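You operate a simulated robot arm through the tools that you are given. There is no shell and no other tool. Be economical: measure what you need, move in short steps, check, and stop when the job is done.

Carry out the task below with a simulated robot arm. There is one attempt and no reset: what you move stays moved.

Task
Take the orange tray on the top of the packing bench and put it away on the top board of the plywood rack. Then take the steel weight on the deck of the blue cart and put it away on the low shelf of the ribbon bench. Then switch the orange switch on. Then open the bottom grey drawer, take the blue tape roll from the inside of the bottom grey drawer and put it on the yellow outline on the grey bench, then shut the drawer. Then switch the blue switch on. Then open the middle blue drawer, put the spool from the top of the pump bench inside, then shut the drawer. Then pull the wall bench drawer open. Do these in the order given. Set down upright: steel weight.
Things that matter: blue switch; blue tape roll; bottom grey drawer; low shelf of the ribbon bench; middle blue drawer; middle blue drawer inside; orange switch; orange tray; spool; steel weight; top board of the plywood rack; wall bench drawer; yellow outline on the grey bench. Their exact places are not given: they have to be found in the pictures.

It is judged by the outcome, as a careful person would: the job done as asked, and still so three seconds after it is handed in. It fails if anything else is knocked over, pushed out of place, dropped, spilled or broken.

Robot
A 7-joint arm with a two-finger parallel gripper on a trunk, on a base that drives. Base frame: it is fixed to the floor where the robot stands at the start and does not move with it; the origin is under the middle of the robot, x ahead of it, y to its left, z up; the surface under the hand at the start is at about z = 0.86. Units: m, degrees, N and s.
With the tool pointing down near the work surface it reaches from about 0.28 to 0.72 m from the robot's upright axis, wherever it stands. Its first joint turns from -166.0 to 166.0 degrees. Places, roughly: blue switch [-1.7, -5.8, 0.9]; blue tape roll (10x10x4 cm) [-1.2, -5.9, 0.3]; bottom grey drawer [-1.1, -5.9, 0.3]; low shelf of the ribbon bench [-5.2, 1.5, 0.4]; middle blue drawer [-4, -5.9, 0.3]; middle blue drawer inside [-4, -6, 0.3]; orange switch [-0.9, -5.8, 0.8]; orange tray (9x9x3 cm) [0.6, 0, 0.9]; spool [-4.5, -6, 0.75]; steel weight (8x5x5 cm) [0.4, -1.6, 0.6]; top board of the plywood rack [-1.5, 1.8, 1.3]; wall bench drawer [0.8, -5.9, 0.8]; yellow outline on the grey bench (25x20 cm) [-1.34, -5.86, 0.8]. Payload 3.43 kg.
The tool frame sits at the grasp point between the pads (the TCP): z along the fingers, y along the line on which they close. The tips reach 0.034 m beyond it. Largest opening 0.128 m; finger width 0.024, thickness 0.012; the body of the gripper, 0.048 by 0.13 m, starts 0.096 m behind the TCP.
Orientation is told as [roll, pitch, yaw] about the base's x, y, z axes, in that order, counted from this pose: with the fingers straight down and closing along the base's y, the tool's x points along the base's -x, its y along +y and its z along -z.

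Tools
- The arm moves only by the tool jog_arm. Its argument "rows" is a list of rows, each a list of 7 numbers: the shift along the base's x, y, z in m, then the turn, a rotation vector about the base's x, y, z in degrees, then the opening, from 0 (shut) to 1 (fully open). In form: [[x, y, z, rx, ry, rz, fingers], ...]. A call has 1 to 8 rows; each row is the pose to reach, as a shift and turn from the pose commanded when the call began. Each row takes 0.2 s and may step no farther than 0.05 m and 8.6 degrees from the row before; otherwise, or with a gripper value out of range, the whole call is refused. Where a pose cannot be reached the arm comes as near as it can. A force on the tool above 40 N (or 10 N above the force at the start of the call, whichever is more), or a blocked arm, ends the call early, and 0.2 s more pass. The fingers move at their own pace (about 0.108 m/s each) and stop on an object; they squeeze with about 29 N. The grip force told is the motor's: it shows also when the fingers shut on nothing. Time passes only in rows, and 0.2 s behind the last, so rows that repeat a pose let the fingers close. It gives the time, the measured TCP pose, the force on the tool (base axes), the opening and the grip force at its end, in the units of the frame above (readings bear some noise), with the torque about the TCP (base axes, N m) and any sound that the robot's microphone picked up.
- Cameras (640 x 400 px; columns grow to the right, rows downward): "scene" is now at [-0.0161, 0.1201, 1.4372]; the picture's right is [-0.19, -0.98, 0.00], its down [-0.66, 0.13, -0.74] and it looks along [0.73, -0.14, -0.67] (base axes); focal length 282 px, centre (320, 200). "wrist" rides on the gripper at [0.076, -0.011, -0.16] in the tool frame; the picture's right is [0.15, 0.99, 0.00], its down [-0.88, 0.13, -0.46] and it looks along [-0.45, 0.07, 0.89] (tool axes); focal length 234 px, centre (320, 200).
- get_image(camera): a new picture of that camera. It takes no simulated time.
- move_column(by): slides the trunk up (or, below 0, down) by that many m; the arm and the scene camera ride with it, the base frame stays. It gives what a move gives, with no picture.
- roll_base(legs): drives the robot by 1 to 6 legs, each [ahead, left, turn to the left] in m, m and degrees, along the robot's own axes; the way and the turn of a leg run together, so that a leg with both is an arc; at most 1.5 m and 180 degrees a leg. The arm and the cameras ride along, it lands a little off, and it stops where it bumps. It gives what a move gives.
- turn_head(pan, tilt): turns the head with the scene camera to pan (to the left, within 86 degrees either way) and tilt (down, from -29 to 69), counted from straight ahead of the robot. It gives what a move gives.
- pixel_to_xyz(camera, pixels): there is no depth. For up to 12 entries [column, row, z] of the newest picture of that camera ("zoom" is the newest enlarged one), the place [x, y] in the base frame at which the ray of that pixel passes the height z, good to about 0.002 m, but the place of the scene camera against the robot may be out by one fixed shift of up to 0.012 m in any direction. It takes no simulated time.
- close_up(camera, box): a new picture of the part [left, top, right, bottom] of that camera's present view, enlarged. It takes no simulated time.
- hand_in(): hands the job in; it is judged then, once.

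Keep the steps short. Do not move on a guess: measure, check each grasp and each placing, and mend mistakes. In all there are 145 turns and 188 pictures (those below and enlarged ones count). Leave the gripper open and the arm clear of the work at the hand-in unless told otherwise, and finish with a single line.

The tools are called after "Request:" by a JSON object that holds its "fn" and its "kwargs". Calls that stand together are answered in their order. jog_arm: Moves the arm, as the interface text tells. Its arguments: {"type":"object","properties":{"rows":{"type":"array","items":{"type":"array","items":{"type":"number"}}}},"required":["rows"]} The other tools are called the same way: move_column (by) slides the trunk up or down; roll_base (legs) drives the base; turn_head (pan, tilt) turns the head that bears the scene camera; get_image (camera) takes a picture; pixel_to_xyz (camera, pixels) gives the place at which the rays of pixels pass given heights; close_up (camera, box) takes an enlarged picture of a part of a camera's view; hand_in () hands the job in.

At the start:

```text
time: 0.0
position: [0.4054, 0.0816, 1.0601]
orientation: [0.0, 0.1, -0.1]
force: [0.2, -0.1, 0.0]
ft_torque: [0.03, 0.0, 0.01]
gripper_width: 0.1278
finger_force: 0.2
trunk travel left (down, up): [-0.15, 0.174]
robot x, y, heading: [0.0001, -0.0019, 0.0]
head pan, tilt: [-10.8, 42.2]
```

scene: 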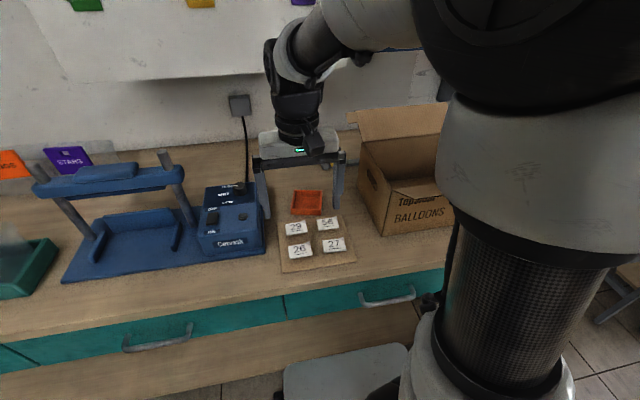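
wrist: 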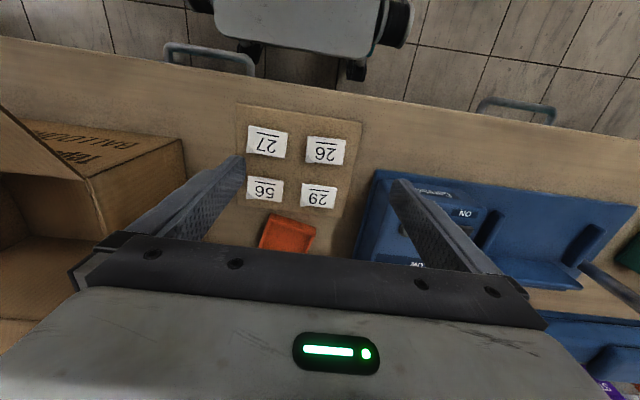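

I see the orange tray at about (307,202) in the scene picture and (287,235) in the wrist picture. I enlarge both views to measure it.

Request:
{"fn": "close_up", "kwargs": {"camera": "scene", "box": [260, 170, 360, 232]}}

Request:
{"fn": "close_up", "kwargs": {"camera": "wrist", "box": [220, 180, 360, 268]}}

Request:
{"fn": "pixel_to_xyz", "kwargs": {"camera": "scene", "pixels": [[292, 215, 0.86], [321, 215, 0.86], [295, 191, 0.89], [321, 191, 0.89], [292, 209, 0.89], [322, 209, 0.89]]}}

Request:
{"fn": "pixel_to_xyz", "kwargs": {"camera": "wrist", "pixels": [[271, 214, 0.89], [316, 226, 0.89], [260, 246, 0.89], [307, 254, 0.89]]}}

```text
6.40 times, centred on (310, 201) of scene
```

zoom: 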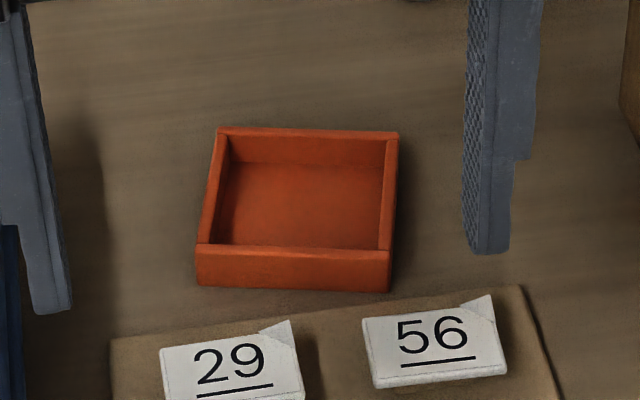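

```text
4.55 times, centred on (290, 224) of wrist
```

zoom: 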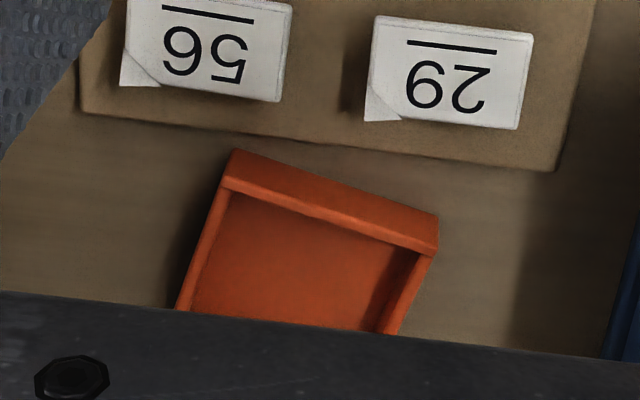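

```text
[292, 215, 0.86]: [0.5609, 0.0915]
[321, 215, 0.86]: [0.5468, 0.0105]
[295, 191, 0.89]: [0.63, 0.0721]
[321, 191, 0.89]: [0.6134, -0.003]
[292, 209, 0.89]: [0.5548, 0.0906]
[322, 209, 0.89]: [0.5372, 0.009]
```

```text
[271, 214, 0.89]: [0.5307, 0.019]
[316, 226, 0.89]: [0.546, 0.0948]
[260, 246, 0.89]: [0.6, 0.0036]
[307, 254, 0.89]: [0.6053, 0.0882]
```

Tray rim corners give its centre near (0.590, 0.044), turned about -13°. I move over it at a safe height and check.

Request:
{"fn": "jog_arm", "kwargs": {"rows": [[0.046, -0.009, 0, 0, 0, -4, 0.95], [0.092, -0.018, 0, 0, 0, -8, 0.95], [0.138, -0.027, 0, 0, 0, -12, 0.95], [0.184, -0.037, 0, 0, 0, -13, 0.95], [0.184, -0.037, -0.05, 0, 0, -13, 0.95], [0.184, -0.037, -0.08, 0, 0, -13, 0.95], [0.184, -0.037, -0.08, 0, 0, -13, 0.95]]}}

Request:
{"fn": "get_image", "kwargs": {"camera": "scene"}}

Request:
{"fn": "get_image", "kwargs": {"camera": "wrist"}}

```text
time: 1.6
position: [0.5888, 0.0441, 0.9758]
orientation: [0.0, -0.1, -13.0]
force: [0.0, 0.4, -0.2]
ft_torque: [-0.01, 0.01, 0.0]
gripper_width: 0.1216
finger_force: 0.0
trunk travel left (down, up): [-0.15, 0.174]
robot x, y, heading: [-0.0, -0.003, 0.2]
head pan, tilt: [-10.8, 42.2]
```

```text
183 pictures are left
```

scene: 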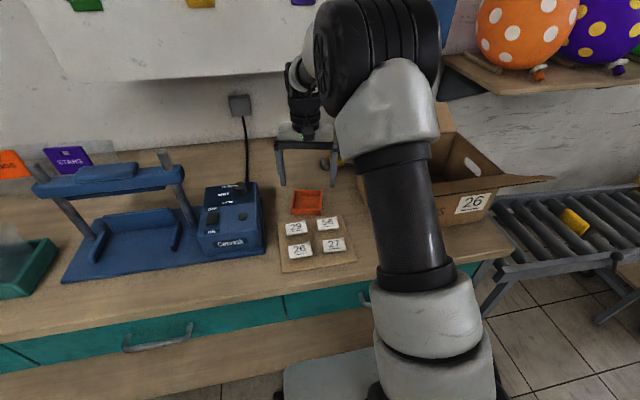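

```text
182 pictures are left
```

wrist: 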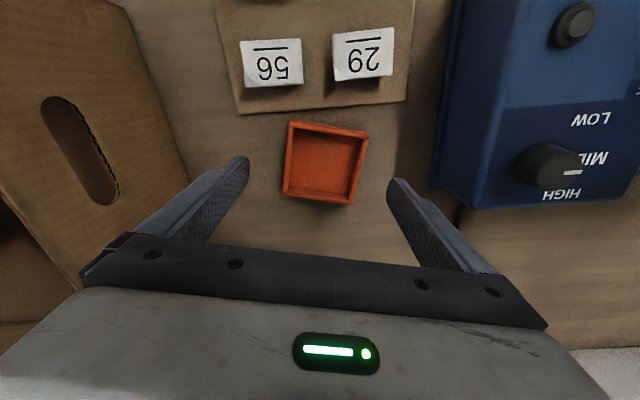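

The gripper is over the tray. I re-measure the rim corners with the wrist camera for centre and angle.

Request:
{"fn": "pixel_to_xyz", "kwargs": {"camera": "wrist", "pixels": [[289, 122, 0.89], [369, 133, 0.89], [283, 196, 0.89], [353, 204, 0.89]]}}

Request:
{"fn": "close_up", "kwargs": {"camera": "wrist", "box": [240, 90, 400, 190]}}

```text
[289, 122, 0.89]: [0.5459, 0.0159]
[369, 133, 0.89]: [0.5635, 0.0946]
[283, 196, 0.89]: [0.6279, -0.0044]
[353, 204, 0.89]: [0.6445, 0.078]
```

```text
4.00 times, centred on (320, 140) of wrist
```

zoom: 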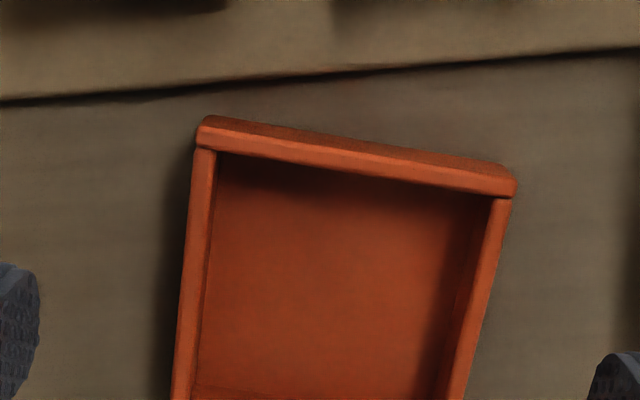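

Centre is (0.595, 0.046), angle about -12.5°. I lower onto it and close.

Request:
{"fn": "jog_arm", "kwargs": {"rows": [[0.006, 0.002, -0.04, 0, 0, 0.5, 0.95], [0.006, 0.002, -0.075, 0, 0, 0.5, 0.95], [0.006, 0.002, -0.075, 0, 0, 0.5, 0.5], [0.006, 0.002, -0.075, 0, 0, 0.5, 0.3], [0.006, 0.002, -0.075, 0, 0, 0.5, 0.3], [0.006, 0.002, -0.075, 0, 0, 0.5, 0.3]]}}

```text
time: 3.0
position: [0.5952, 0.0479, 0.9039]
orientation: [-0.1, 0.0, -12.5]
force: [1.0, -0.3, 0.5]
ft_torque: [0.01, -0.02, 0.02]
gripper_width: 0.0864
finger_force: 28.6
trunk travel left (down, up): [-0.15, 0.174]
robot x, y, heading: [-0.0016, 0.0018, -0.1]
head pan, tilt: [-10.8, 42.2]
```

The tray is held at 0.086 m. I lift it straight up, then draw it in, and look left for the rack.

Request:
{"fn": "jog_arm", "kwargs": {"rows": [[0, 0, 0.05, 0, 0, 0, 0.3], [0, 0, 0.1, 0, 0, 0, 0.3], [0, 0, 0.15, 0, 0, 0, 0.3], [0, 0, 0.2, 0, 0, 0, 0.3], [-0.05, 0, 0.2, 0, 0, 0, 0.3], [-0.1, 0, 0.2, 0, 0, 0, 0.3], [-0.15, 0, 0.2, 0, 0, 0, 0.3], [-0.2, 0, 0.2, 0, 0, 0, 0.3]]}}

Request:
{"fn": "get_image", "kwargs": {"camera": "wrist"}}

Request:
{"fn": "turn_head", "kwargs": {"pan": 86, "tilt": 20}}

Request:
{"fn": "get_image", "kwargs": {"camera": "scene"}}

```text
time: 4.8
position: [0.3924, 0.0486, 1.104]
orientation: [0.1, 0.0, -12.5]
force: [0.5, 0.7, -0.2]
ft_torque: [0.02, 0.01, 0.01]
gripper_width: 0.0856
finger_force: 28.8
trunk travel left (down, up): [-0.15, 0.174]
robot x, y, heading: [-0.0008, -0.0026, 0.1]
head pan, tilt: [-10.8, 42.2]
```

```text
180 pictures are left
```

wrist: 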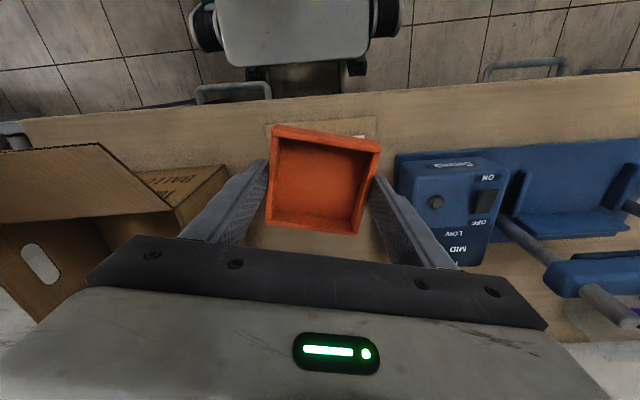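

```text
time: 6.5
position: [0.3945, 0.0481, 1.1049]
orientation: [0.0, 0.0, -12.5]
force: [0.3, 0.3, -0.9]
ft_torque: [0.0, 0.01, -0.02]
gripper_width: 0.0859
finger_force: 28.7
trunk travel left (down, up): [-0.15, 0.174]
robot x, y, heading: [0.0021, 0.0007, -0.2]
head pan, tilt: [85.9, 20.0]
```

```text
179 pictures are left
```

scene: 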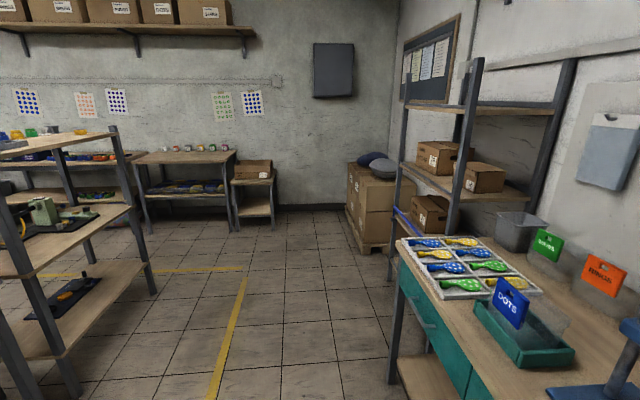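

The tray is held squarely. The left rack with the wooden boards seems to be the plywood rack; I check positions of its top board corners and floor points.

Request:
{"fn": "pixel_to_xyz", "kwargs": {"camera": "scene", "pixels": [[117, 132, 1.3], [0, 153, 1.3], [152, 293, 0.0], [75, 397, 0.0], [245, 280, 0], [240, 268, 0], [345, 215, 0], [390, 380, 0]]}}

Request:
{"fn": "turn_head", "kwargs": {"pan": -86, "tilt": 25}}

Request:
{"fn": "get_image", "kwargs": {"camera": "scene"}}

Request:
{"fn": "pixel_to_xyz", "kwargs": {"camera": "scene", "pixels": [[320, 300, 0], [320, 200, 0], [500, 300, 0], [600, 300, 0], [500, 200, 0], [100, 300, 0.6], [200, 300, 0.6]]}}

```text
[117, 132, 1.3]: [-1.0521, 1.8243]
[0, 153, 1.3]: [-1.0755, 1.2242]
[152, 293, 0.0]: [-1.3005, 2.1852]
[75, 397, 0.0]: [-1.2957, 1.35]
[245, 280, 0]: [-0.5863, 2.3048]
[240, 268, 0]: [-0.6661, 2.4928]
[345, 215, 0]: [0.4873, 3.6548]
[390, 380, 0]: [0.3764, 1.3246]
```

```text
time: 9.1
position: [0.3948, 0.0489, 1.1044]
orientation: [0.0, 0.0, -12.5]
force: [0.0, 0.5, -0.7]
ft_torque: [0.03, 0.01, -0.01]
gripper_width: 0.0859
finger_force: 29.1
trunk travel left (down, up): [-0.15, 0.174]
robot x, y, heading: [0.0026, 0.0026, 0.0]
head pan, tilt: [-85.9, 25.0]
```

```text
178 pictures are left
```

scene: 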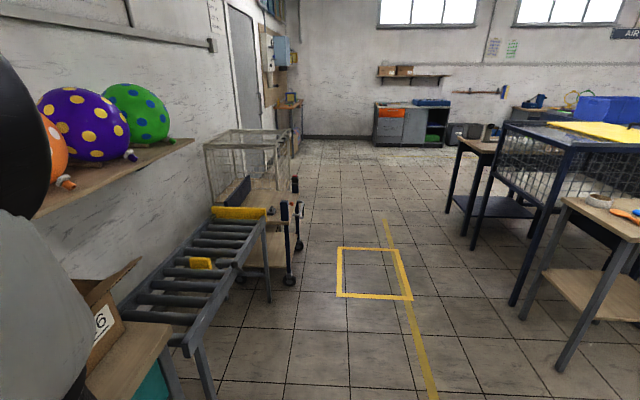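

```text
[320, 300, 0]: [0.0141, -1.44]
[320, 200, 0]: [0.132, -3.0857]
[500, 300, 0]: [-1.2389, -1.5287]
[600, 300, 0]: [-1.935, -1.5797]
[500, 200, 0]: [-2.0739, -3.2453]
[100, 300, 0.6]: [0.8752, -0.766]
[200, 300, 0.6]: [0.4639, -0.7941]
```

The rack's near legs stand at x≈-1.30, y 1.35 to 2.19, with its top board near z 1.27. The way back from the bench looks clear, so I back off and turn left to view it.

Request:
{"fn": "roll_base", "kwargs": {"legs": [[-0.4, 0, 0], [-0.3, 0, 0], [0, 0, 90]]}}

Request:
{"fn": "turn_head", "kwargs": {"pan": 30, "tilt": 25}}

Request:
{"fn": "get_image", "kwargs": {"camera": "scene"}}

```text
time: 17.2
position: [-0.7482, 0.3961, 1.1032]
orientation: [0.1, 0.0, 77.7]
force: [0.6, 0.2, -0.8]
ft_torque: [-0.03, -0.01, 0.0]
gripper_width: 0.0859
finger_force: 29.3
trunk travel left (down, up): [-0.15, 0.174]
robot x, y, heading: [-0.6958, 0.0029, 90.4]
head pan, tilt: [-85.9, 25.0]
```

```text
time: 19.2
position: [-0.7487, 0.3963, 1.1046]
orientation: [-0.1, 0.0, 77.7]
force: [-1.3, -0.2, -0.1]
ft_torque: [0.04, 0.01, -0.02]
gripper_width: 0.0857
finger_force: 28.9
trunk travel left (down, up): [-0.15, 0.174]
robot x, y, heading: [-0.6975, 0.0014, 90.2]
head pan, tilt: [30.0, 25.0]
```

```text
177 pictures are left
```

scene: 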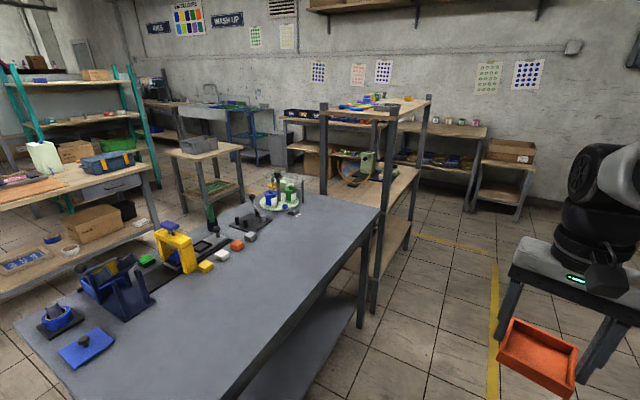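

A grey table lies in front of the rack. I check its edge and the rack's legs to see the lane is wide enough.

Request:
{"fn": "pixel_to_xyz", "kwargs": {"camera": "scene", "pixels": [[380, 210, 0.86], [270, 395, 0.86], [370, 312, 0.0], [408, 248, 0.0], [431, 101, 1.27], [397, 117, 1.27], [322, 110, 1.27], [360, 325, 0.0]]}}

```text
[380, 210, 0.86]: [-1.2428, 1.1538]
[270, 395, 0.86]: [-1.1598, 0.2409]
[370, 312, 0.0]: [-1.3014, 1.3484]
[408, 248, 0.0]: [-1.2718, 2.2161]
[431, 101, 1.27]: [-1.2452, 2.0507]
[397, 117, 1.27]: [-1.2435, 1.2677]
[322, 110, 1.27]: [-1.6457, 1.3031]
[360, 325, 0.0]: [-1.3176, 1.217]
```

The lane is clear. I drive up level with the rack, keep 0.1 m more to the right, turn to face it and raise the trunk.

Request:
{"fn": "roll_base", "kwargs": {"legs": [[0.85, -0.05, 0], [0.85, -0.05, 0], [0, 0, 90]]}}

Request:
{"fn": "move_column", "kwargs": {"by": 0.17}}

Request:
{"fn": "turn_head", "kwargs": {"pan": 0, "tilt": 25}}

Request:
{"fn": "get_image", "kwargs": {"camera": "scene"}}

Request:
{"fn": "get_image", "kwargs": {"camera": "wrist"}}

```text
time: 31.8
position: [-0.9881, 1.6437, 1.1026]
orientation: [0.1, 0.1, 168.3]
force: [0.1, -0.2, -0.3]
ft_torque: [-0.02, 0.0, -0.02]
gripper_width: 0.086
finger_force: 29.1
trunk travel left (down, up): [-0.15, 0.174]
robot x, y, heading: [-0.5943, 1.6978, -179.2]
head pan, tilt: [30.0, 25.0]
```

```text
time: 33.7
position: [-0.9872, 1.6436, 1.2748]
orientation: [0.1, 0.1, 168.4]
force: [0.3, 0.3, -1.3]
ft_torque: [-0.02, -0.03, 0.0]
gripper_width: 0.0858
finger_force: 29.5
trunk travel left (down, up): [-0.32, 0.004]
robot x, y, heading: [-0.5934, 1.6966, -179.1]
head pan, tilt: [30.0, 25.0]
```

```text
time: 34.6
position: [-0.9868, 1.6433, 1.2744]
orientation: [0.0, 0.1, 168.3]
force: [-0.1, 0.3, -0.2]
ft_torque: [0.04, -0.03, 0.02]
gripper_width: 0.0856
finger_force: 28.9
trunk travel left (down, up): [-0.32, 0.004]
robot x, y, heading: [-0.5944, 1.6965, -179.2]
head pan, tilt: [0.0, 25.0]
```

```text
176 pictures are left
```

scene: 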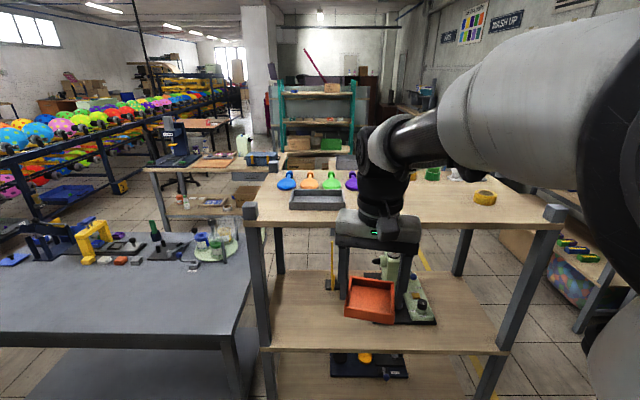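

```text
175 pictures are left
```

wrist: 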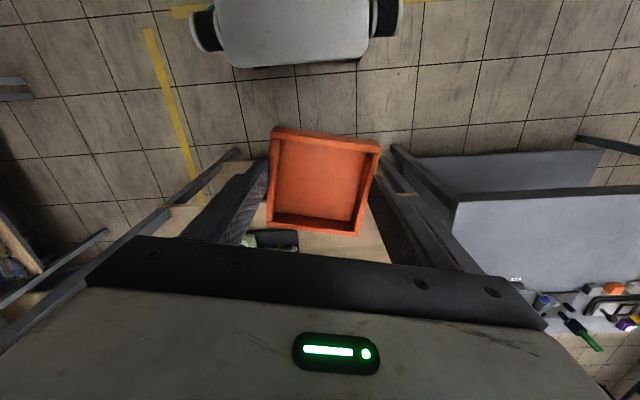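

The top board has items at left (grey holder with balloons), right (yellow tape) and back. I raise the arm clear of the board height and measure.

Request:
{"fn": "jog_arm", "kwargs": {"rows": [[0, 0, 0.05, 0, 0, 0, 0.3], [0, 0, 0.1, 0, 0, 0, 0.3], [0, 0, 0.14, 0, 0, 0, 0.3], [0, 0, 0.17, 0, 0, 0, 0.3]]}}

Request:
{"fn": "get_image", "kwargs": {"camera": "scene"}}

Request:
{"fn": "get_image", "kwargs": {"camera": "wrist"}}

Request:
{"fn": "pixel_to_xyz", "kwargs": {"camera": "scene", "pixels": [[246, 226, 1.27], [560, 226, 1.27], [340, 209, 1.27], [292, 209, 1.27], [345, 190, 1.3], [473, 200, 1.27], [496, 204, 1.27]]}}

```text
time: 35.6
position: [-0.9854, 1.6439, 1.4468]
orientation: [0.0, 0.0, 168.4]
force: [-0.7, 0.0, -0.7]
ft_torque: [0.0, 0.01, 0.03]
gripper_width: 0.086
finger_force: 29.1
trunk travel left (down, up): [-0.32, 0.004]
robot x, y, heading: [-0.5916, 1.6956, -179.0]
head pan, tilt: [0.0, 25.0]
```

```text
174 pictures are left
```

scene: 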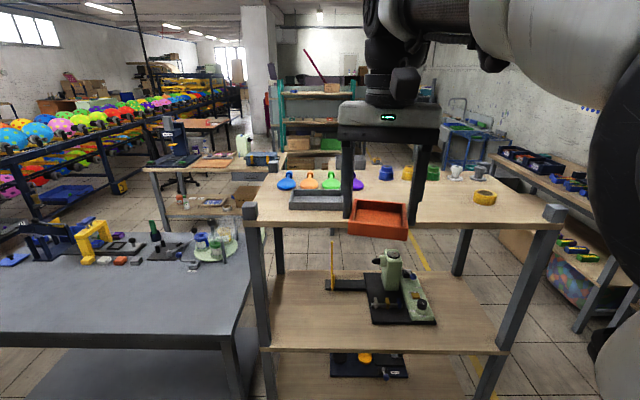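

```text
173 pictures are left
```

wrist: 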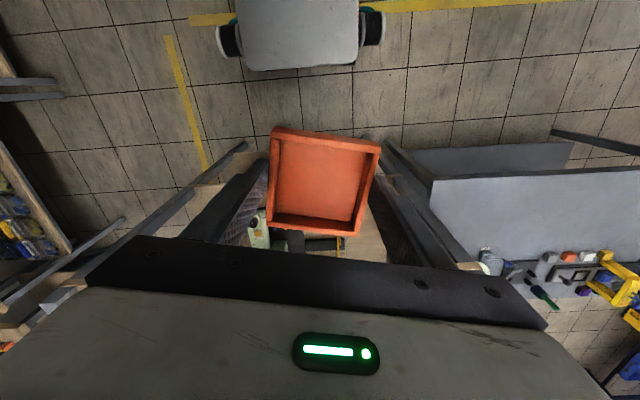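

```text
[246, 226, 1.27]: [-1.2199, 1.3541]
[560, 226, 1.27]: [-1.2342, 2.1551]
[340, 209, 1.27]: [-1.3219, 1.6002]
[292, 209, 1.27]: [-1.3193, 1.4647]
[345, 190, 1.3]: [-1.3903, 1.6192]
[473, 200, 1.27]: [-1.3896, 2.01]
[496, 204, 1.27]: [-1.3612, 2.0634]
```

The free spot is about (-1.34, 1.80), between holder and tape. I drive 0.12 m forward and 0.15 m to the right, with the tray above board height.

Request:
{"fn": "roll_base", "kwargs": {"legs": [[0.12, -0.15, -0.8]]}}

Request:
{"fn": "jog_arm", "kwargs": {"rows": [[-0.05, 0, 0, 0, 0, 4, 0.3], [-0.1, 0, 0, 0, 0, 8, 0.3], [-0.15, 0, 0, 0, 0, 12, 0.3], [-0.2, 0, 0, 0, 0, 12, 0.3], [-0.235, 0, 0, 0, 0, 12, 0.3], [-0.235, 0, -0.03, 0, 0, 12, 0.3], [-0.235, 0, -0.05, 0, 0, 12, 0.3]]}}

Request:
{"fn": "get_image", "kwargs": {"camera": "scene"}}

Request:
{"fn": "get_image", "kwargs": {"camera": "wrist"}}

```text
time: 37.7
position: [-1.108, 1.7998, 1.4458]
orientation: [-0.1, 0.0, 167.6]
force: [-0.6, -1.1, -0.6]
ft_torque: [-0.03, -0.01, 0.0]
gripper_width: 0.0861
finger_force: 28.8
trunk travel left (down, up): [-0.32, 0.004]
robot x, y, heading: [-0.7143, 1.8473, -180.1]
head pan, tilt: [0.0, 25.0]
```

```text
time: 39.3
position: [-1.3203, 1.7993, 1.4075]
orientation: [0.0, -0.3, 179.5]
force: [0.4, -1.2, -0.2]
ft_torque: [-0.02, 0.04, 0.0]
gripper_width: 0.0857
finger_force: 28.8
out of reach, approached as far as the arm can: row 4, 5, 6, 7
trunk travel left (down, up): [-0.32, 0.004]
robot x, y, heading: [-0.7114, 1.8461, -180.0]
head pan, tilt: [0.0, 25.0]
```

```text
172 pictures are left
```

scene: 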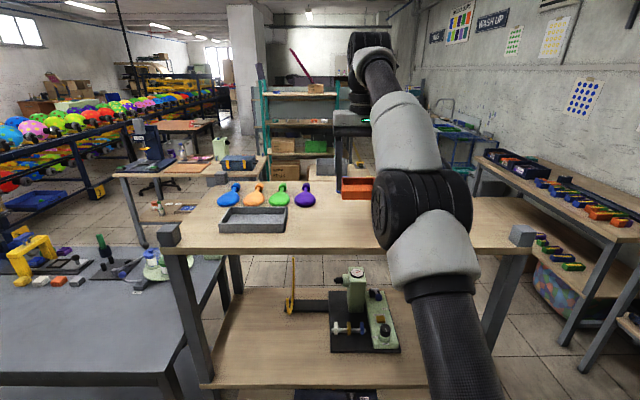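

```text
171 pictures are left
```

wrist: 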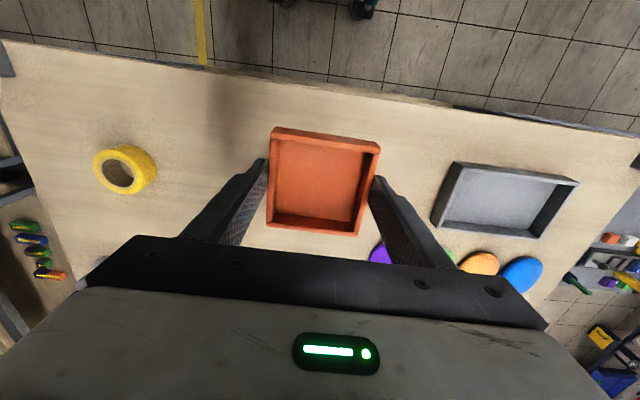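

The tray is over a clear patch of the board. I lower to just above the board, watching the force.

Request:
{"fn": "jog_arm", "kwargs": {"rows": [[0, 0, -0.03, 0, 0, 0, 0.3], [0, 0, -0.055, 0, 0, 0, 0.3], [0, 0, -0.07, 0, 0, 0, 0.3], [0, 0, -0.07, 0, 0, 0, 0.3]]}}

Request:
{"fn": "get_image", "kwargs": {"camera": "scene"}}

Request:
{"fn": "get_image", "kwargs": {"camera": "wrist"}}

```text
time: 40.3
position: [-1.3214, 1.8006, 1.3378]
orientation: [0.1, 0.0, 179.5]
force: [-0.1, 0.3, -0.9]
ft_torque: [-0.05, -0.04, -0.01]
gripper_width: 0.086
finger_force: 28.6
trunk travel left (down, up): [-0.32, 0.004]
robot x, y, heading: [-0.7116, 1.849, -180.2]
head pan, tilt: [0.0, 25.0]
```

```text
170 pictures are left
```

scene: 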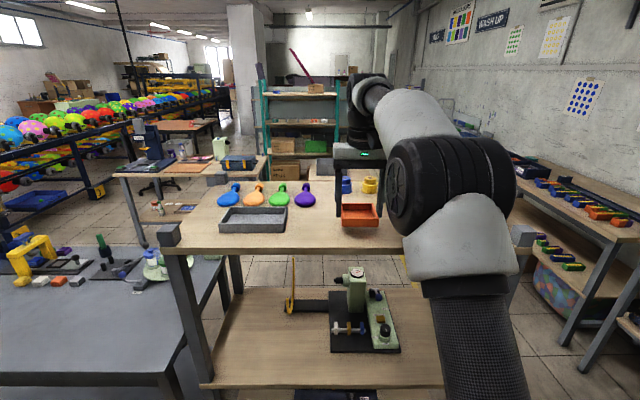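

```text
169 pictures are left
```

wrist: 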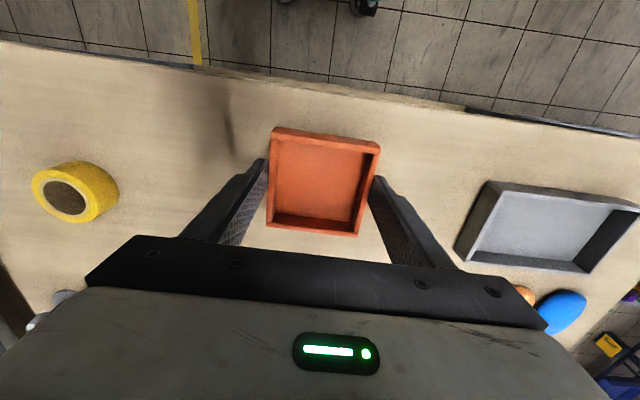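

There is margin to the front edge; I go 0.025 m further in and lower in small steps until contact.

Request:
{"fn": "jog_arm", "kwargs": {"rows": [[-0.025, 0, 0, 0, 0, 0, 0.3], [-0.025, 0, -0.01, 0, 0, 0, 0.3], [-0.025, 0, -0.018, 0, 0, 0, 0.3], [-0.025, 0, -0.018, 0, 0, 0, 0.3]]}}

```text
time: 41.3
position: [-1.346, 1.8024, 1.3194]
orientation: [0.0, 0.0, 179.5]
force: [-0.2, 0.1, -1.4]
ft_torque: [0.05, -0.02, -0.02]
gripper_width: 0.0859
finger_force: 28.6
trunk travel left (down, up): [-0.32, 0.004]
robot x, y, heading: [-0.7124, 1.847, -180.2]
head pan, tilt: [0.0, 25.0]
```

Request:
{"fn": "jog_arm", "kwargs": {"rows": [[0, 0, -0.003, 0, 0, 0, 0.3], [0, 0, -0.006, 0, 0, 0, 0.3], [0, 0, -0.009, 0, 0, 0, 0.3], [0, 0, -0.012, 0, 0, 0, 0.3]]}}

Request:
{"fn": "close_up", "kwargs": {"camera": "scene", "box": [280, 150, 440, 250]}}

```text
time: 42.3
position: [-1.347, 1.8029, 1.3074]
orientation: [0.0, -0.1, 179.4]
force: [0.5, 0.4, -0.1]
ft_torque: [0.0, -0.03, -0.01]
gripper_width: 0.0858
finger_force: 29.3
trunk travel left (down, up): [-0.32, 0.004]
robot x, y, heading: [-0.7123, 1.8451, -180.1]
head pan, tilt: [0.0, 25.0]
```

```text
4.00 times, centred on (360, 200) of scene
```

zoom: 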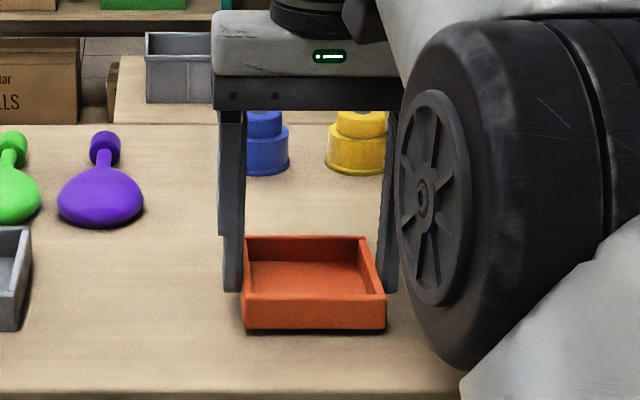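

No contact yet; the shadow shows only a small gap. I keep lowering in 2 mm steps.

Request:
{"fn": "jog_arm", "kwargs": {"rows": [[0, 0, -0.002, 0, 0, 0, 0.3], [0, 0, -0.004, 0, 0, 0, 0.3], [0, 0, -0.006, 0, 0, 0, 0.3], [0, 0, -0.008, 0, 0, 0, 0.3]]}}

```text
time: 43.3
position: [-1.3456, 1.8021, 1.3023]
orientation: [0.0, -0.3, 179.5]
force: [-1.6, -0.4, 15.9]
ft_torque: [0.19, -0.5, -0.03]
gripper_width: 0.0859
finger_force: 28.9
trunk travel left (down, up): [-0.32, 0.004]
robot x, y, heading: [-0.7126, 1.8461, -179.8]
head pan, tilt: [0.0, 25.0]
```

Contact (16 N). I open the fingers and back straight up.

Request:
{"fn": "jog_arm", "kwargs": {"rows": [[0, 0, 0.003, 0, 0, 0, 0.5], [0, 0, 0.003, 0, 0, 0, 0.95], [0, 0, 0.003, 0, 0, 0, 0.95], [0, 0, 0.03, 0, 0, 0, 0.95], [0, 0, 0.07, 0, 0, 0, 0.95], [0, 0, 0.11, 0, 0, 0, 0.95]]}}

Request:
{"fn": "get_image", "kwargs": {"camera": "wrist"}}

```text
time: 44.7
position: [-1.3473, 1.8021, 1.3691]
orientation: [0.1, -0.1, 179.5]
force: [-0.1, -0.2, 0.8]
ft_torque: [0.03, 0.0, 0.0]
gripper_width: 0.1215
finger_force: 0.0
out of reach, approached as far as the arm can: row 6
trunk travel left (down, up): [-0.32, 0.004]
robot x, y, heading: [-0.7125, 1.8483, -180.2]
head pan, tilt: [0.0, 25.0]
```

```text
167 pictures are left
```

wrist: 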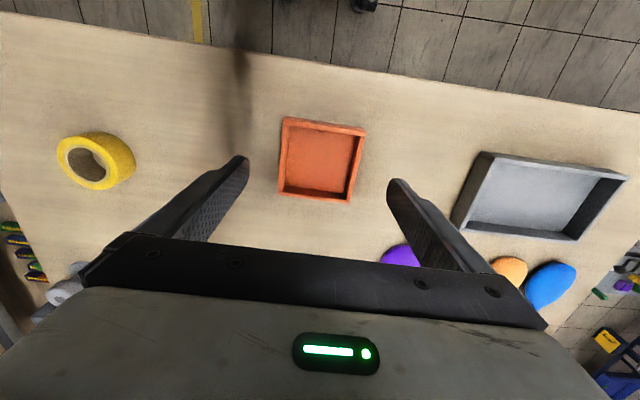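

The tray sits flat on the top board. I draw the arm back, back away, lower the trunk and turn toward the cart.

Request:
{"fn": "jog_arm", "kwargs": {"rows": [[0.05, 0, 0, 0, 0, 0, 0.95], [0.1, 0, 0, 0, 0, 0, 0.95], [0.15, 0, 0, 0, 0, 0, 0.95], [0.2, 0, 0, 0, 0, 0, 0.95], [0.24, 0, 0, 0, 0, 0, 0.95]]}}

Request:
{"fn": "roll_base", "kwargs": {"legs": [[-0.2, 0, 0], [0, 0, 90], [1.4, 0, 0], [1.0, 0, 0]]}}

Request:
{"fn": "turn_head", "kwargs": {"pan": 20, "tilt": 35}}

Request:
{"fn": "get_image", "kwargs": {"camera": "scene"}}

```text
time: 45.9
position: [-1.1073, 1.8029, 1.3686]
orientation: [-0.1, -0.2, 179.5]
force: [0.7, -0.3, -0.1]
ft_torque: [0.02, 0.01, 0.01]
gripper_width: 0.1218
finger_force: 0.1
trunk travel left (down, up): [-0.32, 0.004]
robot x, y, heading: [-0.7119, 1.8466, -179.6]
head pan, tilt: [0.0, 25.0]
```

```text
time: 63.0
position: [-0.4712, -0.9812, 1.3676]
orientation: [0.0, 0.0, -90.3]
force: [0.6, 0.1, -0.4]
ft_torque: [0.03, -0.02, -0.03]
gripper_width: 0.1218
finger_force: 0.2
trunk travel left (down, up): [-0.32, 0.004]
robot x, y, heading: [-0.5179, -0.5859, -90.0]
head pan, tilt: [0.0, 25.0]
```

```text
time: 63.8
position: [-0.4717, -0.9808, 1.3685]
orientation: [0.0, 0.0, -90.3]
force: [0.2, 0.8, 0.2]
ft_torque: [0.0, -0.03, -0.04]
gripper_width: 0.1216
finger_force: 0.0
trunk travel left (down, up): [-0.32, 0.004]
robot x, y, heading: [-0.5126, -0.5892, -89.9]
head pan, tilt: [20.0, 35.0]
```

```text
166 pictures are left
```

scene: 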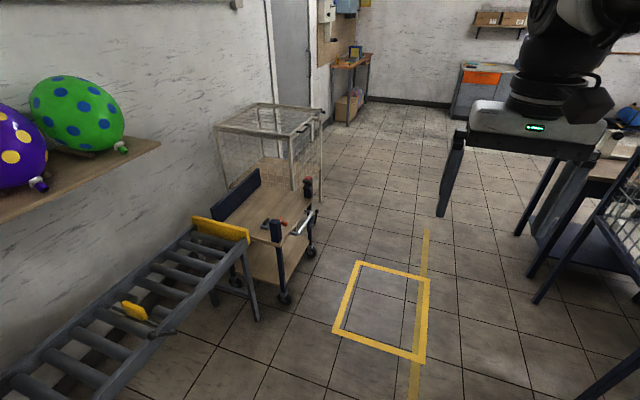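

I see the cart with a wooden deck at about (275,215). I drive level with it and turn left to face it.

Request:
{"fn": "roll_base", "kwargs": {"legs": [[1.05, 0, 0], [0, 0, 90]]}}

Request:
{"fn": "turn_head", "kwargs": {"pan": 0, "tilt": 35}}

Request:
{"fn": "get_image", "kwargs": {"camera": "scene"}}

Request:
{"fn": "pixel_to_xyz", "kwargs": {"camera": "scene", "pixels": [[320, 200, 0.6], [320, 250, 0.6], [320, 300, 0.6], [420, 200, 0.6], [220, 200, 0.6]]}}

```text
time: 73.2
position: [-0.1279, -1.6019, 1.369]
orientation: [-0.1, 0.1, -0.7]
force: [-0.3, 0.0, 0.1]
ft_torque: [0.01, -0.02, -0.04]
gripper_width: 0.1214
finger_force: 0.0
trunk travel left (down, up): [-0.32, 0.004]
robot x, y, heading: [-0.5197, -1.6399, -0.2]
head pan, tilt: [20.0, 35.0]
```

```text
time: 74.0
position: [-0.1277, -1.6014, 1.3701]
orientation: [0.0, 0.0, -0.6]
force: [-0.3, -0.1, -0.4]
ft_torque: [0.02, -0.04, -0.01]
gripper_width: 0.1217
finger_force: 0.1
trunk travel left (down, up): [-0.32, 0.004]
robot x, y, heading: [-0.5185, -1.6435, -0.2]
head pan, tilt: [0.0, 35.0]
```

```text
165 pictures are left
```

scene: 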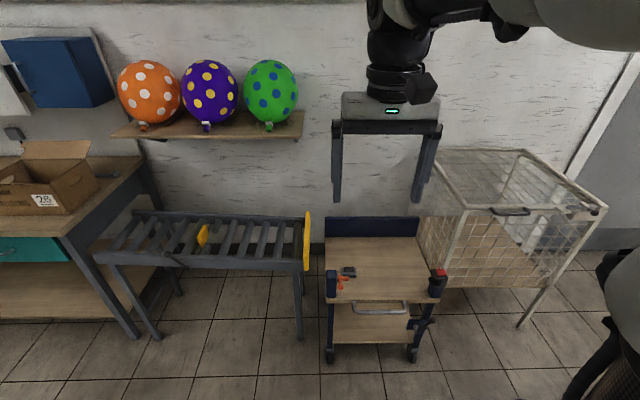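

```text
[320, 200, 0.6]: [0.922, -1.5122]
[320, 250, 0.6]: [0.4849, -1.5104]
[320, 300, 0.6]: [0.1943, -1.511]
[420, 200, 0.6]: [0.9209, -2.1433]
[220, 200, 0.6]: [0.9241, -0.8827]
```

The cart is ahead. I enlarge the deck to find the weight.

Request:
{"fn": "close_up", "kwargs": {"camera": "scene", "box": [300, 210, 460, 310]}}

Request:
{"fn": "pixel_to_xyz", "kwargs": {"camera": "scene", "pixels": [[348, 272, 0.6], [327, 238, 0.6], [423, 238, 0.6], [330, 300, 0.6], [436, 300, 0.6], [349, 313, 0.5], [407, 313, 0.5]]}}

```text
4.00 times, centred on (380, 260) of scene
```

zoom: 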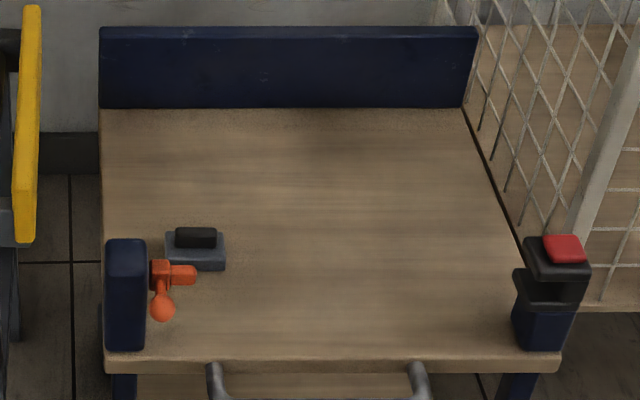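

```text
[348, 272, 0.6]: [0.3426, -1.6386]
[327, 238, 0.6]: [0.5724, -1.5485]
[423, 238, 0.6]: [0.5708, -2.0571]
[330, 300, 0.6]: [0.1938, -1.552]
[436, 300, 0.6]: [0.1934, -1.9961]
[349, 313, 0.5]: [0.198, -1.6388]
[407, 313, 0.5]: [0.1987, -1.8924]
```

The steel weight with its black knob sits at zoom (195,250), about (0.34,-1.64), long side along y, right beside an orange clamp. I drive closer and lower the trunk.

Request:
{"fn": "roll_base", "kwargs": {"legs": [[0.25, 0, 0]]}}

Request:
{"fn": "move_column", "kwargs": {"by": -0.3}}

Request:
{"fn": "turn_head", "kwargs": {"pan": 0, "tilt": 50}}

Request:
{"fn": "get_image", "kwargs": {"camera": "scene"}}

Request:
{"fn": "get_image", "kwargs": {"camera": "wrist"}}

```text
time: 75.8
position: [0.1226, -1.6002, 1.369]
orientation: [0.0, 0.0, -0.5]
force: [0.8, -0.1, 0.1]
ft_torque: [-0.02, 0.01, 0.03]
gripper_width: 0.1217
finger_force: 0.1
trunk travel left (down, up): [-0.32, 0.004]
robot x, y, heading: [-0.2746, -1.6453, -0.2]
head pan, tilt: [0.0, 35.0]
```

```text
time: 78.8
position: [0.1202, -1.6006, 1.0684]
orientation: [0.0, 0.0, -0.6]
force: [0.8, -0.3, 0.3]
ft_torque: [0.01, 0.03, 0.02]
gripper_width: 0.1217
finger_force: 0.0
trunk travel left (down, up): [-0.02, 0.304]
robot x, y, heading: [-0.2702, -1.6478, -0.2]
head pan, tilt: [0.0, 35.0]
```

```text
time: 79.6
position: [0.1218, -1.6019, 1.0686]
orientation: [-0.1, 0.0, -0.6]
force: [0.1, 0.4, -1.5]
ft_torque: [0.01, 0.02, -0.03]
gripper_width: 0.1216
finger_force: 0.1
trunk travel left (down, up): [-0.02, 0.304]
robot x, y, heading: [-0.2735, -1.6457, 0.0]
head pan, tilt: [0.0, 50.0]
```

```text
163 pictures are left
```

scene: 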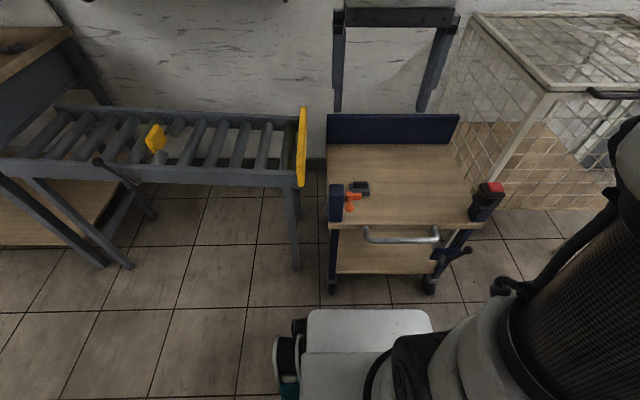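

```text
162 pictures are left
```

wrist: 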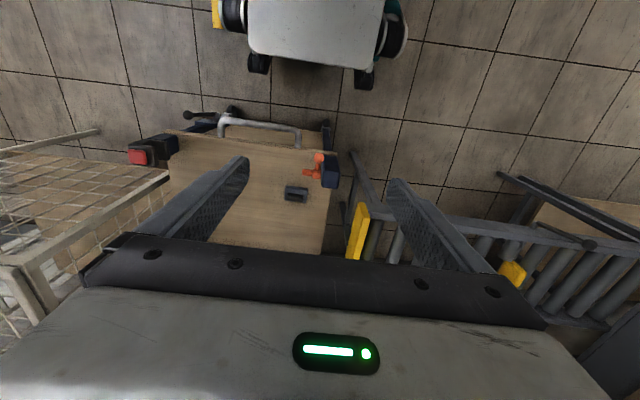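

I enlarge both views on the weight.

Request:
{"fn": "close_up", "kwargs": {"camera": "scene", "box": [316, 165, 396, 215]}}

Request:
{"fn": "close_up", "kwargs": {"camera": "wrist", "box": [260, 140, 356, 200]}}

Request:
{"fn": "pixel_to_xyz", "kwargs": {"camera": "zoom", "pixels": [[172, 312, 0.63], [335, 330, 0.63], [320, 400, 0.63], [160, 380, 0.63]]}}

```text
8.00 times, centred on (356, 190) of scene
```

zoom: 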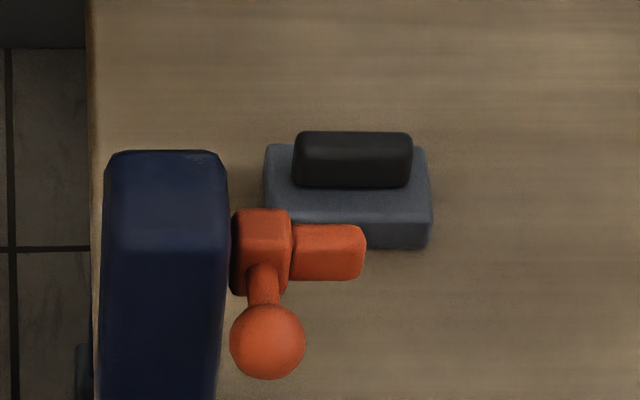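

```text
6.67 times, centred on (308, 170) of wrist
```

zoom: 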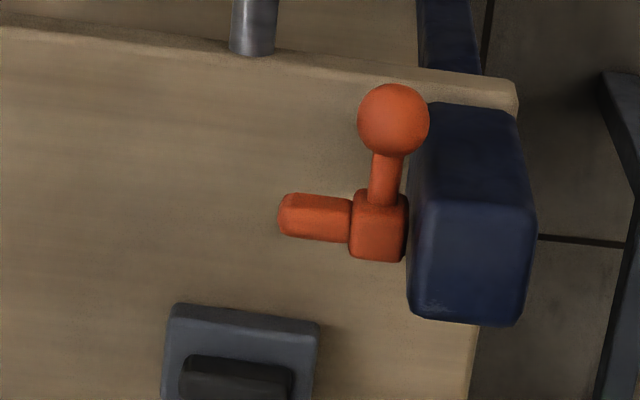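

```text
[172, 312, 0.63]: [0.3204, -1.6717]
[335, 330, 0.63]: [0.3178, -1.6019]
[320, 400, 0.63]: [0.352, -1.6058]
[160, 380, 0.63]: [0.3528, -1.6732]
```

I triangulate the height of the navy post and clamp against both cameras.

Request:
{"fn": "pixel_to_xyz", "kwargs": {"camera": "scene", "pixels": [[344.1, 184.4, 0.62], [344.1, 184.4, 0.68], [344.1, 184.4, 0.74], [349.4, 207.5, 0.62], [349.4, 207.5, 0.66], [401, 195, 0.65], [389, 175, 0.65]]}}

Request:
{"fn": "pixel_to_xyz", "kwargs": {"camera": "wrist", "pixels": [[321.8, 187.2, 0.62], [321.8, 187.2, 0.68], [321.8, 187.2, 0.74], [319, 152.7, 0.62], [319, 152.7, 0.66], [319, 152.7, 0.7], [339.7, 187.9, 0.68]]}}

Request:
{"fn": "pixel_to_xyz", "kwargs": {"camera": "scene", "pixels": [[349.4, 183, 0.62], [349.4, 183, 0.64], [369.4, 183.5, 0.62], [369.4, 183.5, 0.64], [369.4, 196, 0.64], [349, 173, 0.66]]}}

```text
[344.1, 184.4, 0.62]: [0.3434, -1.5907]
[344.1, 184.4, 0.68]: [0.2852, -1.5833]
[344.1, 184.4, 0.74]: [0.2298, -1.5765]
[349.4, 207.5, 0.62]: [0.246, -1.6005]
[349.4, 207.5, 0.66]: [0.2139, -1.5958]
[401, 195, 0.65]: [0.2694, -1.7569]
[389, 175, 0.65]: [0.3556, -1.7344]
```

```text
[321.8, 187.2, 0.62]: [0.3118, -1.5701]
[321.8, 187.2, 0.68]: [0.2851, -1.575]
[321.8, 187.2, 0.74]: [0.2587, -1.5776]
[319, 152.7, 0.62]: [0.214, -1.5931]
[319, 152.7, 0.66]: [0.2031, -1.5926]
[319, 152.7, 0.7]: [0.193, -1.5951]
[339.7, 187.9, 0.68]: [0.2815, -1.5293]
```

```text
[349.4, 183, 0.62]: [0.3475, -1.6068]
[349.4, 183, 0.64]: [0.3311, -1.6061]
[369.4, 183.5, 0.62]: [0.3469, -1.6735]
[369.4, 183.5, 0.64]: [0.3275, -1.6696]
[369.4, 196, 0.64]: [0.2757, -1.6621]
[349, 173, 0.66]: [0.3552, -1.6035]
```

Post top is at z≈0.68, y -1.53…-1.58, x up to 0.285. I move the gripper above the weight (well above the post) for a closer measurement.

Request:
{"fn": "jog_arm", "kwargs": {"rows": [[0.035, -0.006, -0.034, 0, 0, 0, 0.95], [0.07, -0.012, -0.068, 0, 0, 0, 0.95], [0.105, -0.02, -0.1, 0, 0, 0, 0.95], [0.14, -0.026, -0.134, 0, 0, 0, 0.95], [0.175, -0.033, -0.168, 0, 0, 0, 0.95], [0.21, -0.04, -0.2, 0, 0, 0, 0.95], [0.215, -0.04, -0.23, 0, 0, 0, 0.95], [0.215, -0.04, -0.23, 0, 0, 0, 0.95]]}}

Request:
{"fn": "get_image", "kwargs": {"camera": "wrist"}}

Request:
{"fn": "get_image", "kwargs": {"camera": "scene"}}

```text
time: 81.4
position: [0.3372, -1.6425, 0.8374]
orientation: [-0.1, 0.0, -0.6]
force: [0.5, -0.1, -0.1]
ft_torque: [-0.01, -0.03, -0.01]
gripper_width: 0.1215
finger_force: 0.0
trunk travel left (down, up): [-0.02, 0.304]
robot x, y, heading: [-0.2711, -1.6457, -0.2]
head pan, tilt: [0.0, 50.0]
```

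```text
159 pictures are left
```

wrist: 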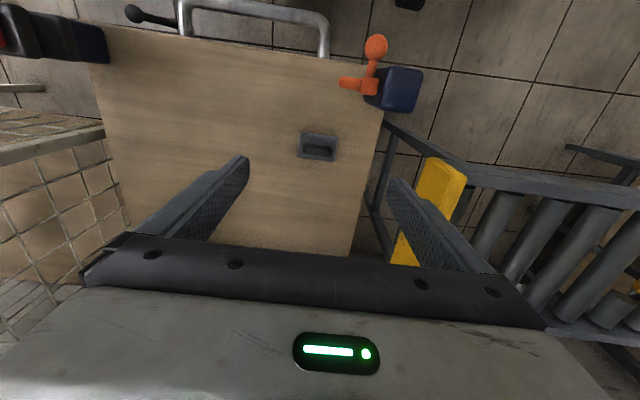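

```text
158 pictures are left
```

scene: 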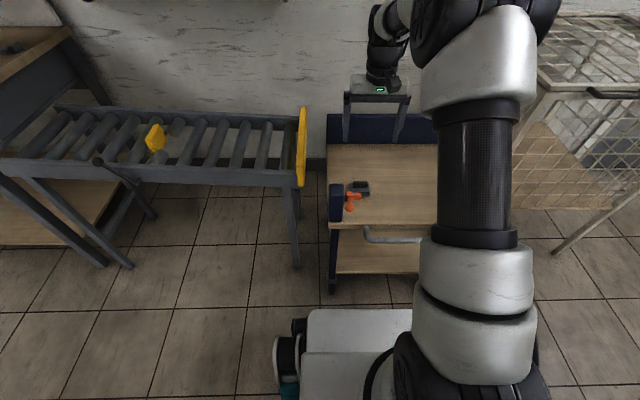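

I enlarge the weight in this view and solve its height from the two wrist views.

Request:
{"fn": "close_up", "kwargs": {"camera": "wrist", "box": [270, 110, 366, 170]}}

Request:
{"fn": "pixel_to_xyz", "kwargs": {"camera": "wrist", "pixels": [[301, 134, 0.54], [301, 134, 0.58], [301, 134, 0.62], [340, 138, 0.54], [340, 138, 0.58], [298, 158, 0.58], [336, 162, 0.58], [297, 160, 0.54]]}}

```text
6.67 times, centred on (318, 140) of wrist
```

zoom: 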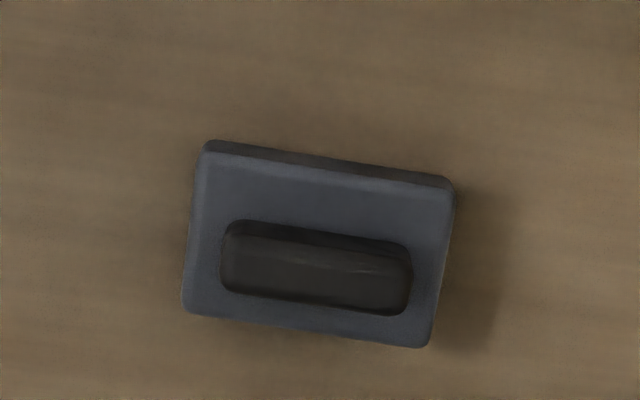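

```text
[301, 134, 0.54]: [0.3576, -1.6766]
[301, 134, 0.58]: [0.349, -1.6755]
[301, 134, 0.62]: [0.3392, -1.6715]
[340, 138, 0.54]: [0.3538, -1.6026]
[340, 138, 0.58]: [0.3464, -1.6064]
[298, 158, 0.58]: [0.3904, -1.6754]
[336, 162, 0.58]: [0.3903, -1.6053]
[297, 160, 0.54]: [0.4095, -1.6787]
```

Weight's top plate is at z≈0.56 (deck ≈0.53), centre ≈(0.372,-1.640), aligned with the axes. A shelf under a bench will need a tilted tool, and the clamp blocks tilting from the front, so I will grip it by its long sides with the tool leaning from the right (over the empty deck). First I draw back and shift the base right.

Request:
{"fn": "jog_arm", "kwargs": {"rows": [[-0.05, 0, 0.02, 0, 0, 0, 0.95], [-0.1, 0, 0.03, 0, 0, 0, 0.95], [-0.15, 0, 0.03, 0, 0, 0, 0.95], [-0.2, 0, 0.03, 0, 0, 0, 0.95]]}}

Request:
{"fn": "roll_base", "kwargs": {"legs": [[0.06, -0.28, 0]]}}

Request:
{"fn": "jog_arm", "kwargs": {"rows": [[0.02, 0.01, 0, 0, 0, 8.5, 0.95], [0.04, 0.02, 0, 0, 0, 17, 0.95], [0.06, 0.03, 0, 0, 0, 25.5, 0.95], [0.08, 0.04, 0, 0, 0, 34, 0.95], [0.1, 0.05, 0, 0, 0, 42.5, 0.95], [0.12, 0.06, 0, 0, 0, 51, 0.95], [0.135, 0.07, 0, 0, 0, 59.5, 0.95], [0.145, 0.08, 0, 0, 0, 68, 0.95]]}}

```text
refused: row 1 steps farther than a row can; nothing moved
```

```text
time: 84.7
position: [0.398, -1.9179, 0.8375]
orientation: [0.0, 0.1, -0.6]
force: [-0.4, 0.1, -0.1]
ft_torque: [-0.02, 0.02, 0.03]
gripper_width: 0.1217
finger_force: 0.1
trunk travel left (down, up): [-0.02, 0.304]
robot x, y, heading: [-0.2104, -1.9229, 0.1]
head pan, tilt: [0.0, 50.0]
```

```text
time: 86.5
position: [0.4967, -1.8504, 0.8289]
orientation: [0.0, 0.0, 67.5]
force: [-1.5, -0.3, 1.0]
ft_torque: [0.05, -0.07, 0.02]
gripper_width: 0.1218
finger_force: 0.0
out of reach, approached as far as the arm can: row 6, 7, 8
trunk travel left (down, up): [-0.02, 0.304]
robot x, y, heading: [-0.2121, -1.9229, -0.2]
head pan, tilt: [0.0, 50.0]
```

The first call was refused but no contact occurred. The tool is now at (0.497,-1.850,0.829); I bring it to x 0.372, y -1.78 and finish the turn to 90°.

Request:
{"fn": "jog_arm", "kwargs": {"rows": [[-0.04, 0.02, 0, 0, 0, 8, 0.95], [-0.08, 0.04, 0, 0, 0, 16, 0.95], [-0.125, 0.06, 0, 0, 0, 22.5, 0.95], [-0.125, 0.07, 0, 0, 0, 22.5, 0.95]]}}

Request:
{"fn": "get_image", "kwargs": {"camera": "scene"}}

Request:
{"fn": "get_image", "kwargs": {"camera": "wrist"}}

```text
time: 87.5
position: [0.3707, -1.78, 0.8268]
orientation: [-0.1, 0.1, 90.0]
force: [-0.2, 0.6, 0.1]
ft_torque: [0.03, -0.01, -0.02]
gripper_width: 0.1217
finger_force: 0.1
trunk travel left (down, up): [-0.02, 0.304]
robot x, y, heading: [-0.2125, -1.9242, 0.1]
head pan, tilt: [0.0, 50.0]
```

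```text
156 pictures are left
```

scene: 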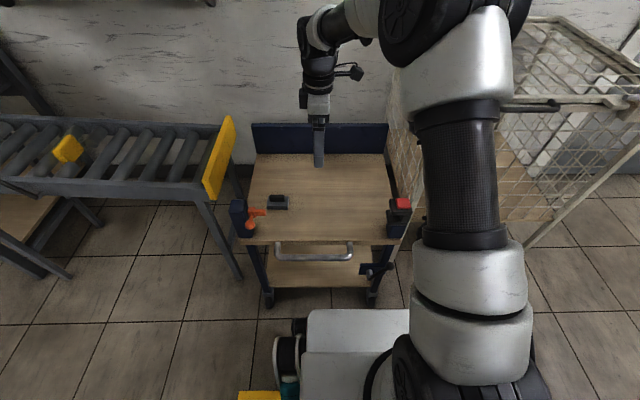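

```text
155 pictures are left
```

wrist: 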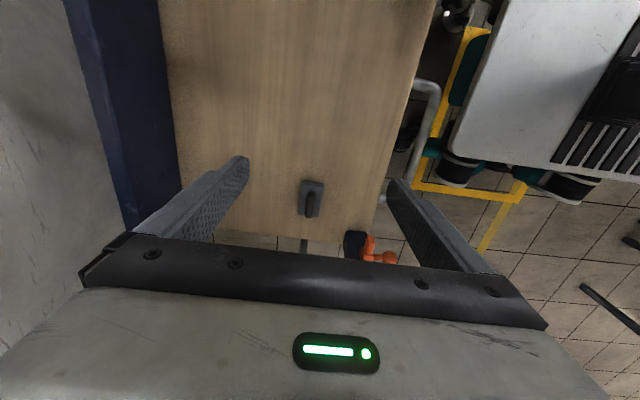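

I tilt the tool 40° toward +y, narrowing the fingers to keep clear of the clamp, and come down partway.

Request:
{"fn": "jog_arm", "kwargs": {"rows": [[0, 0, -0.02, 8, 0, 0, 0.66], [0, 0, -0.04, 16, 0, 0, 0.66], [0, 0.01, -0.06, 24, 0, 0, 0.66], [0, 0.02, -0.08, 32, 0, 0, 0.66], [0, 0.03, -0.1, 40, 0, 0, 0.66], [0, 0.05, -0.13, 40, 0, 0, 0.66], [0, 0.06, -0.16, 40, 0, 0, 0.66]]}}

Request:
{"fn": "get_image", "kwargs": {"camera": "scene"}}

Request:
{"fn": "get_image", "kwargs": {"camera": "wrist"}}

```text
time: 89.1
position: [0.3719, -1.7197, 0.6677]
orientation: [0.0, -40.1, 89.9]
force: [-1.3, 0.2, -0.1]
ft_torque: [-0.01, -0.03, -0.01]
gripper_width: 0.0845
finger_force: 0.1
trunk travel left (down, up): [-0.02, 0.304]
robot x, y, heading: [-0.2103, -1.9192, -0.1]
head pan, tilt: [0.0, 50.0]
```

```text
154 pictures are left
```

scene: 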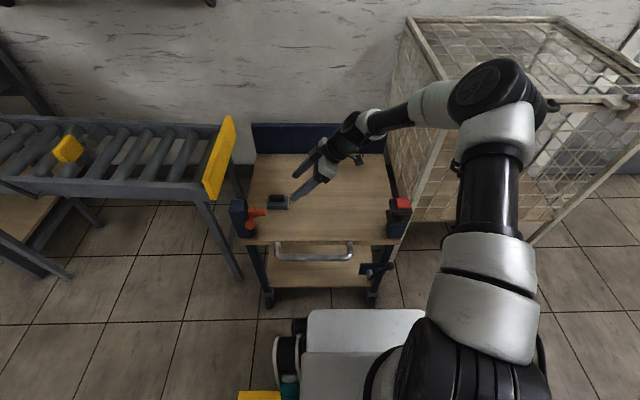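

```text
153 pictures are left
```

wrist: 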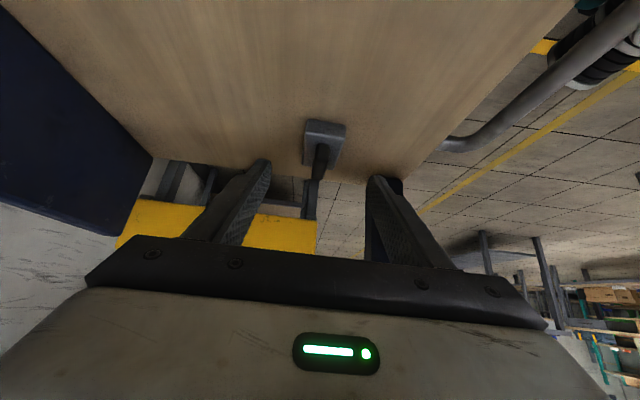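

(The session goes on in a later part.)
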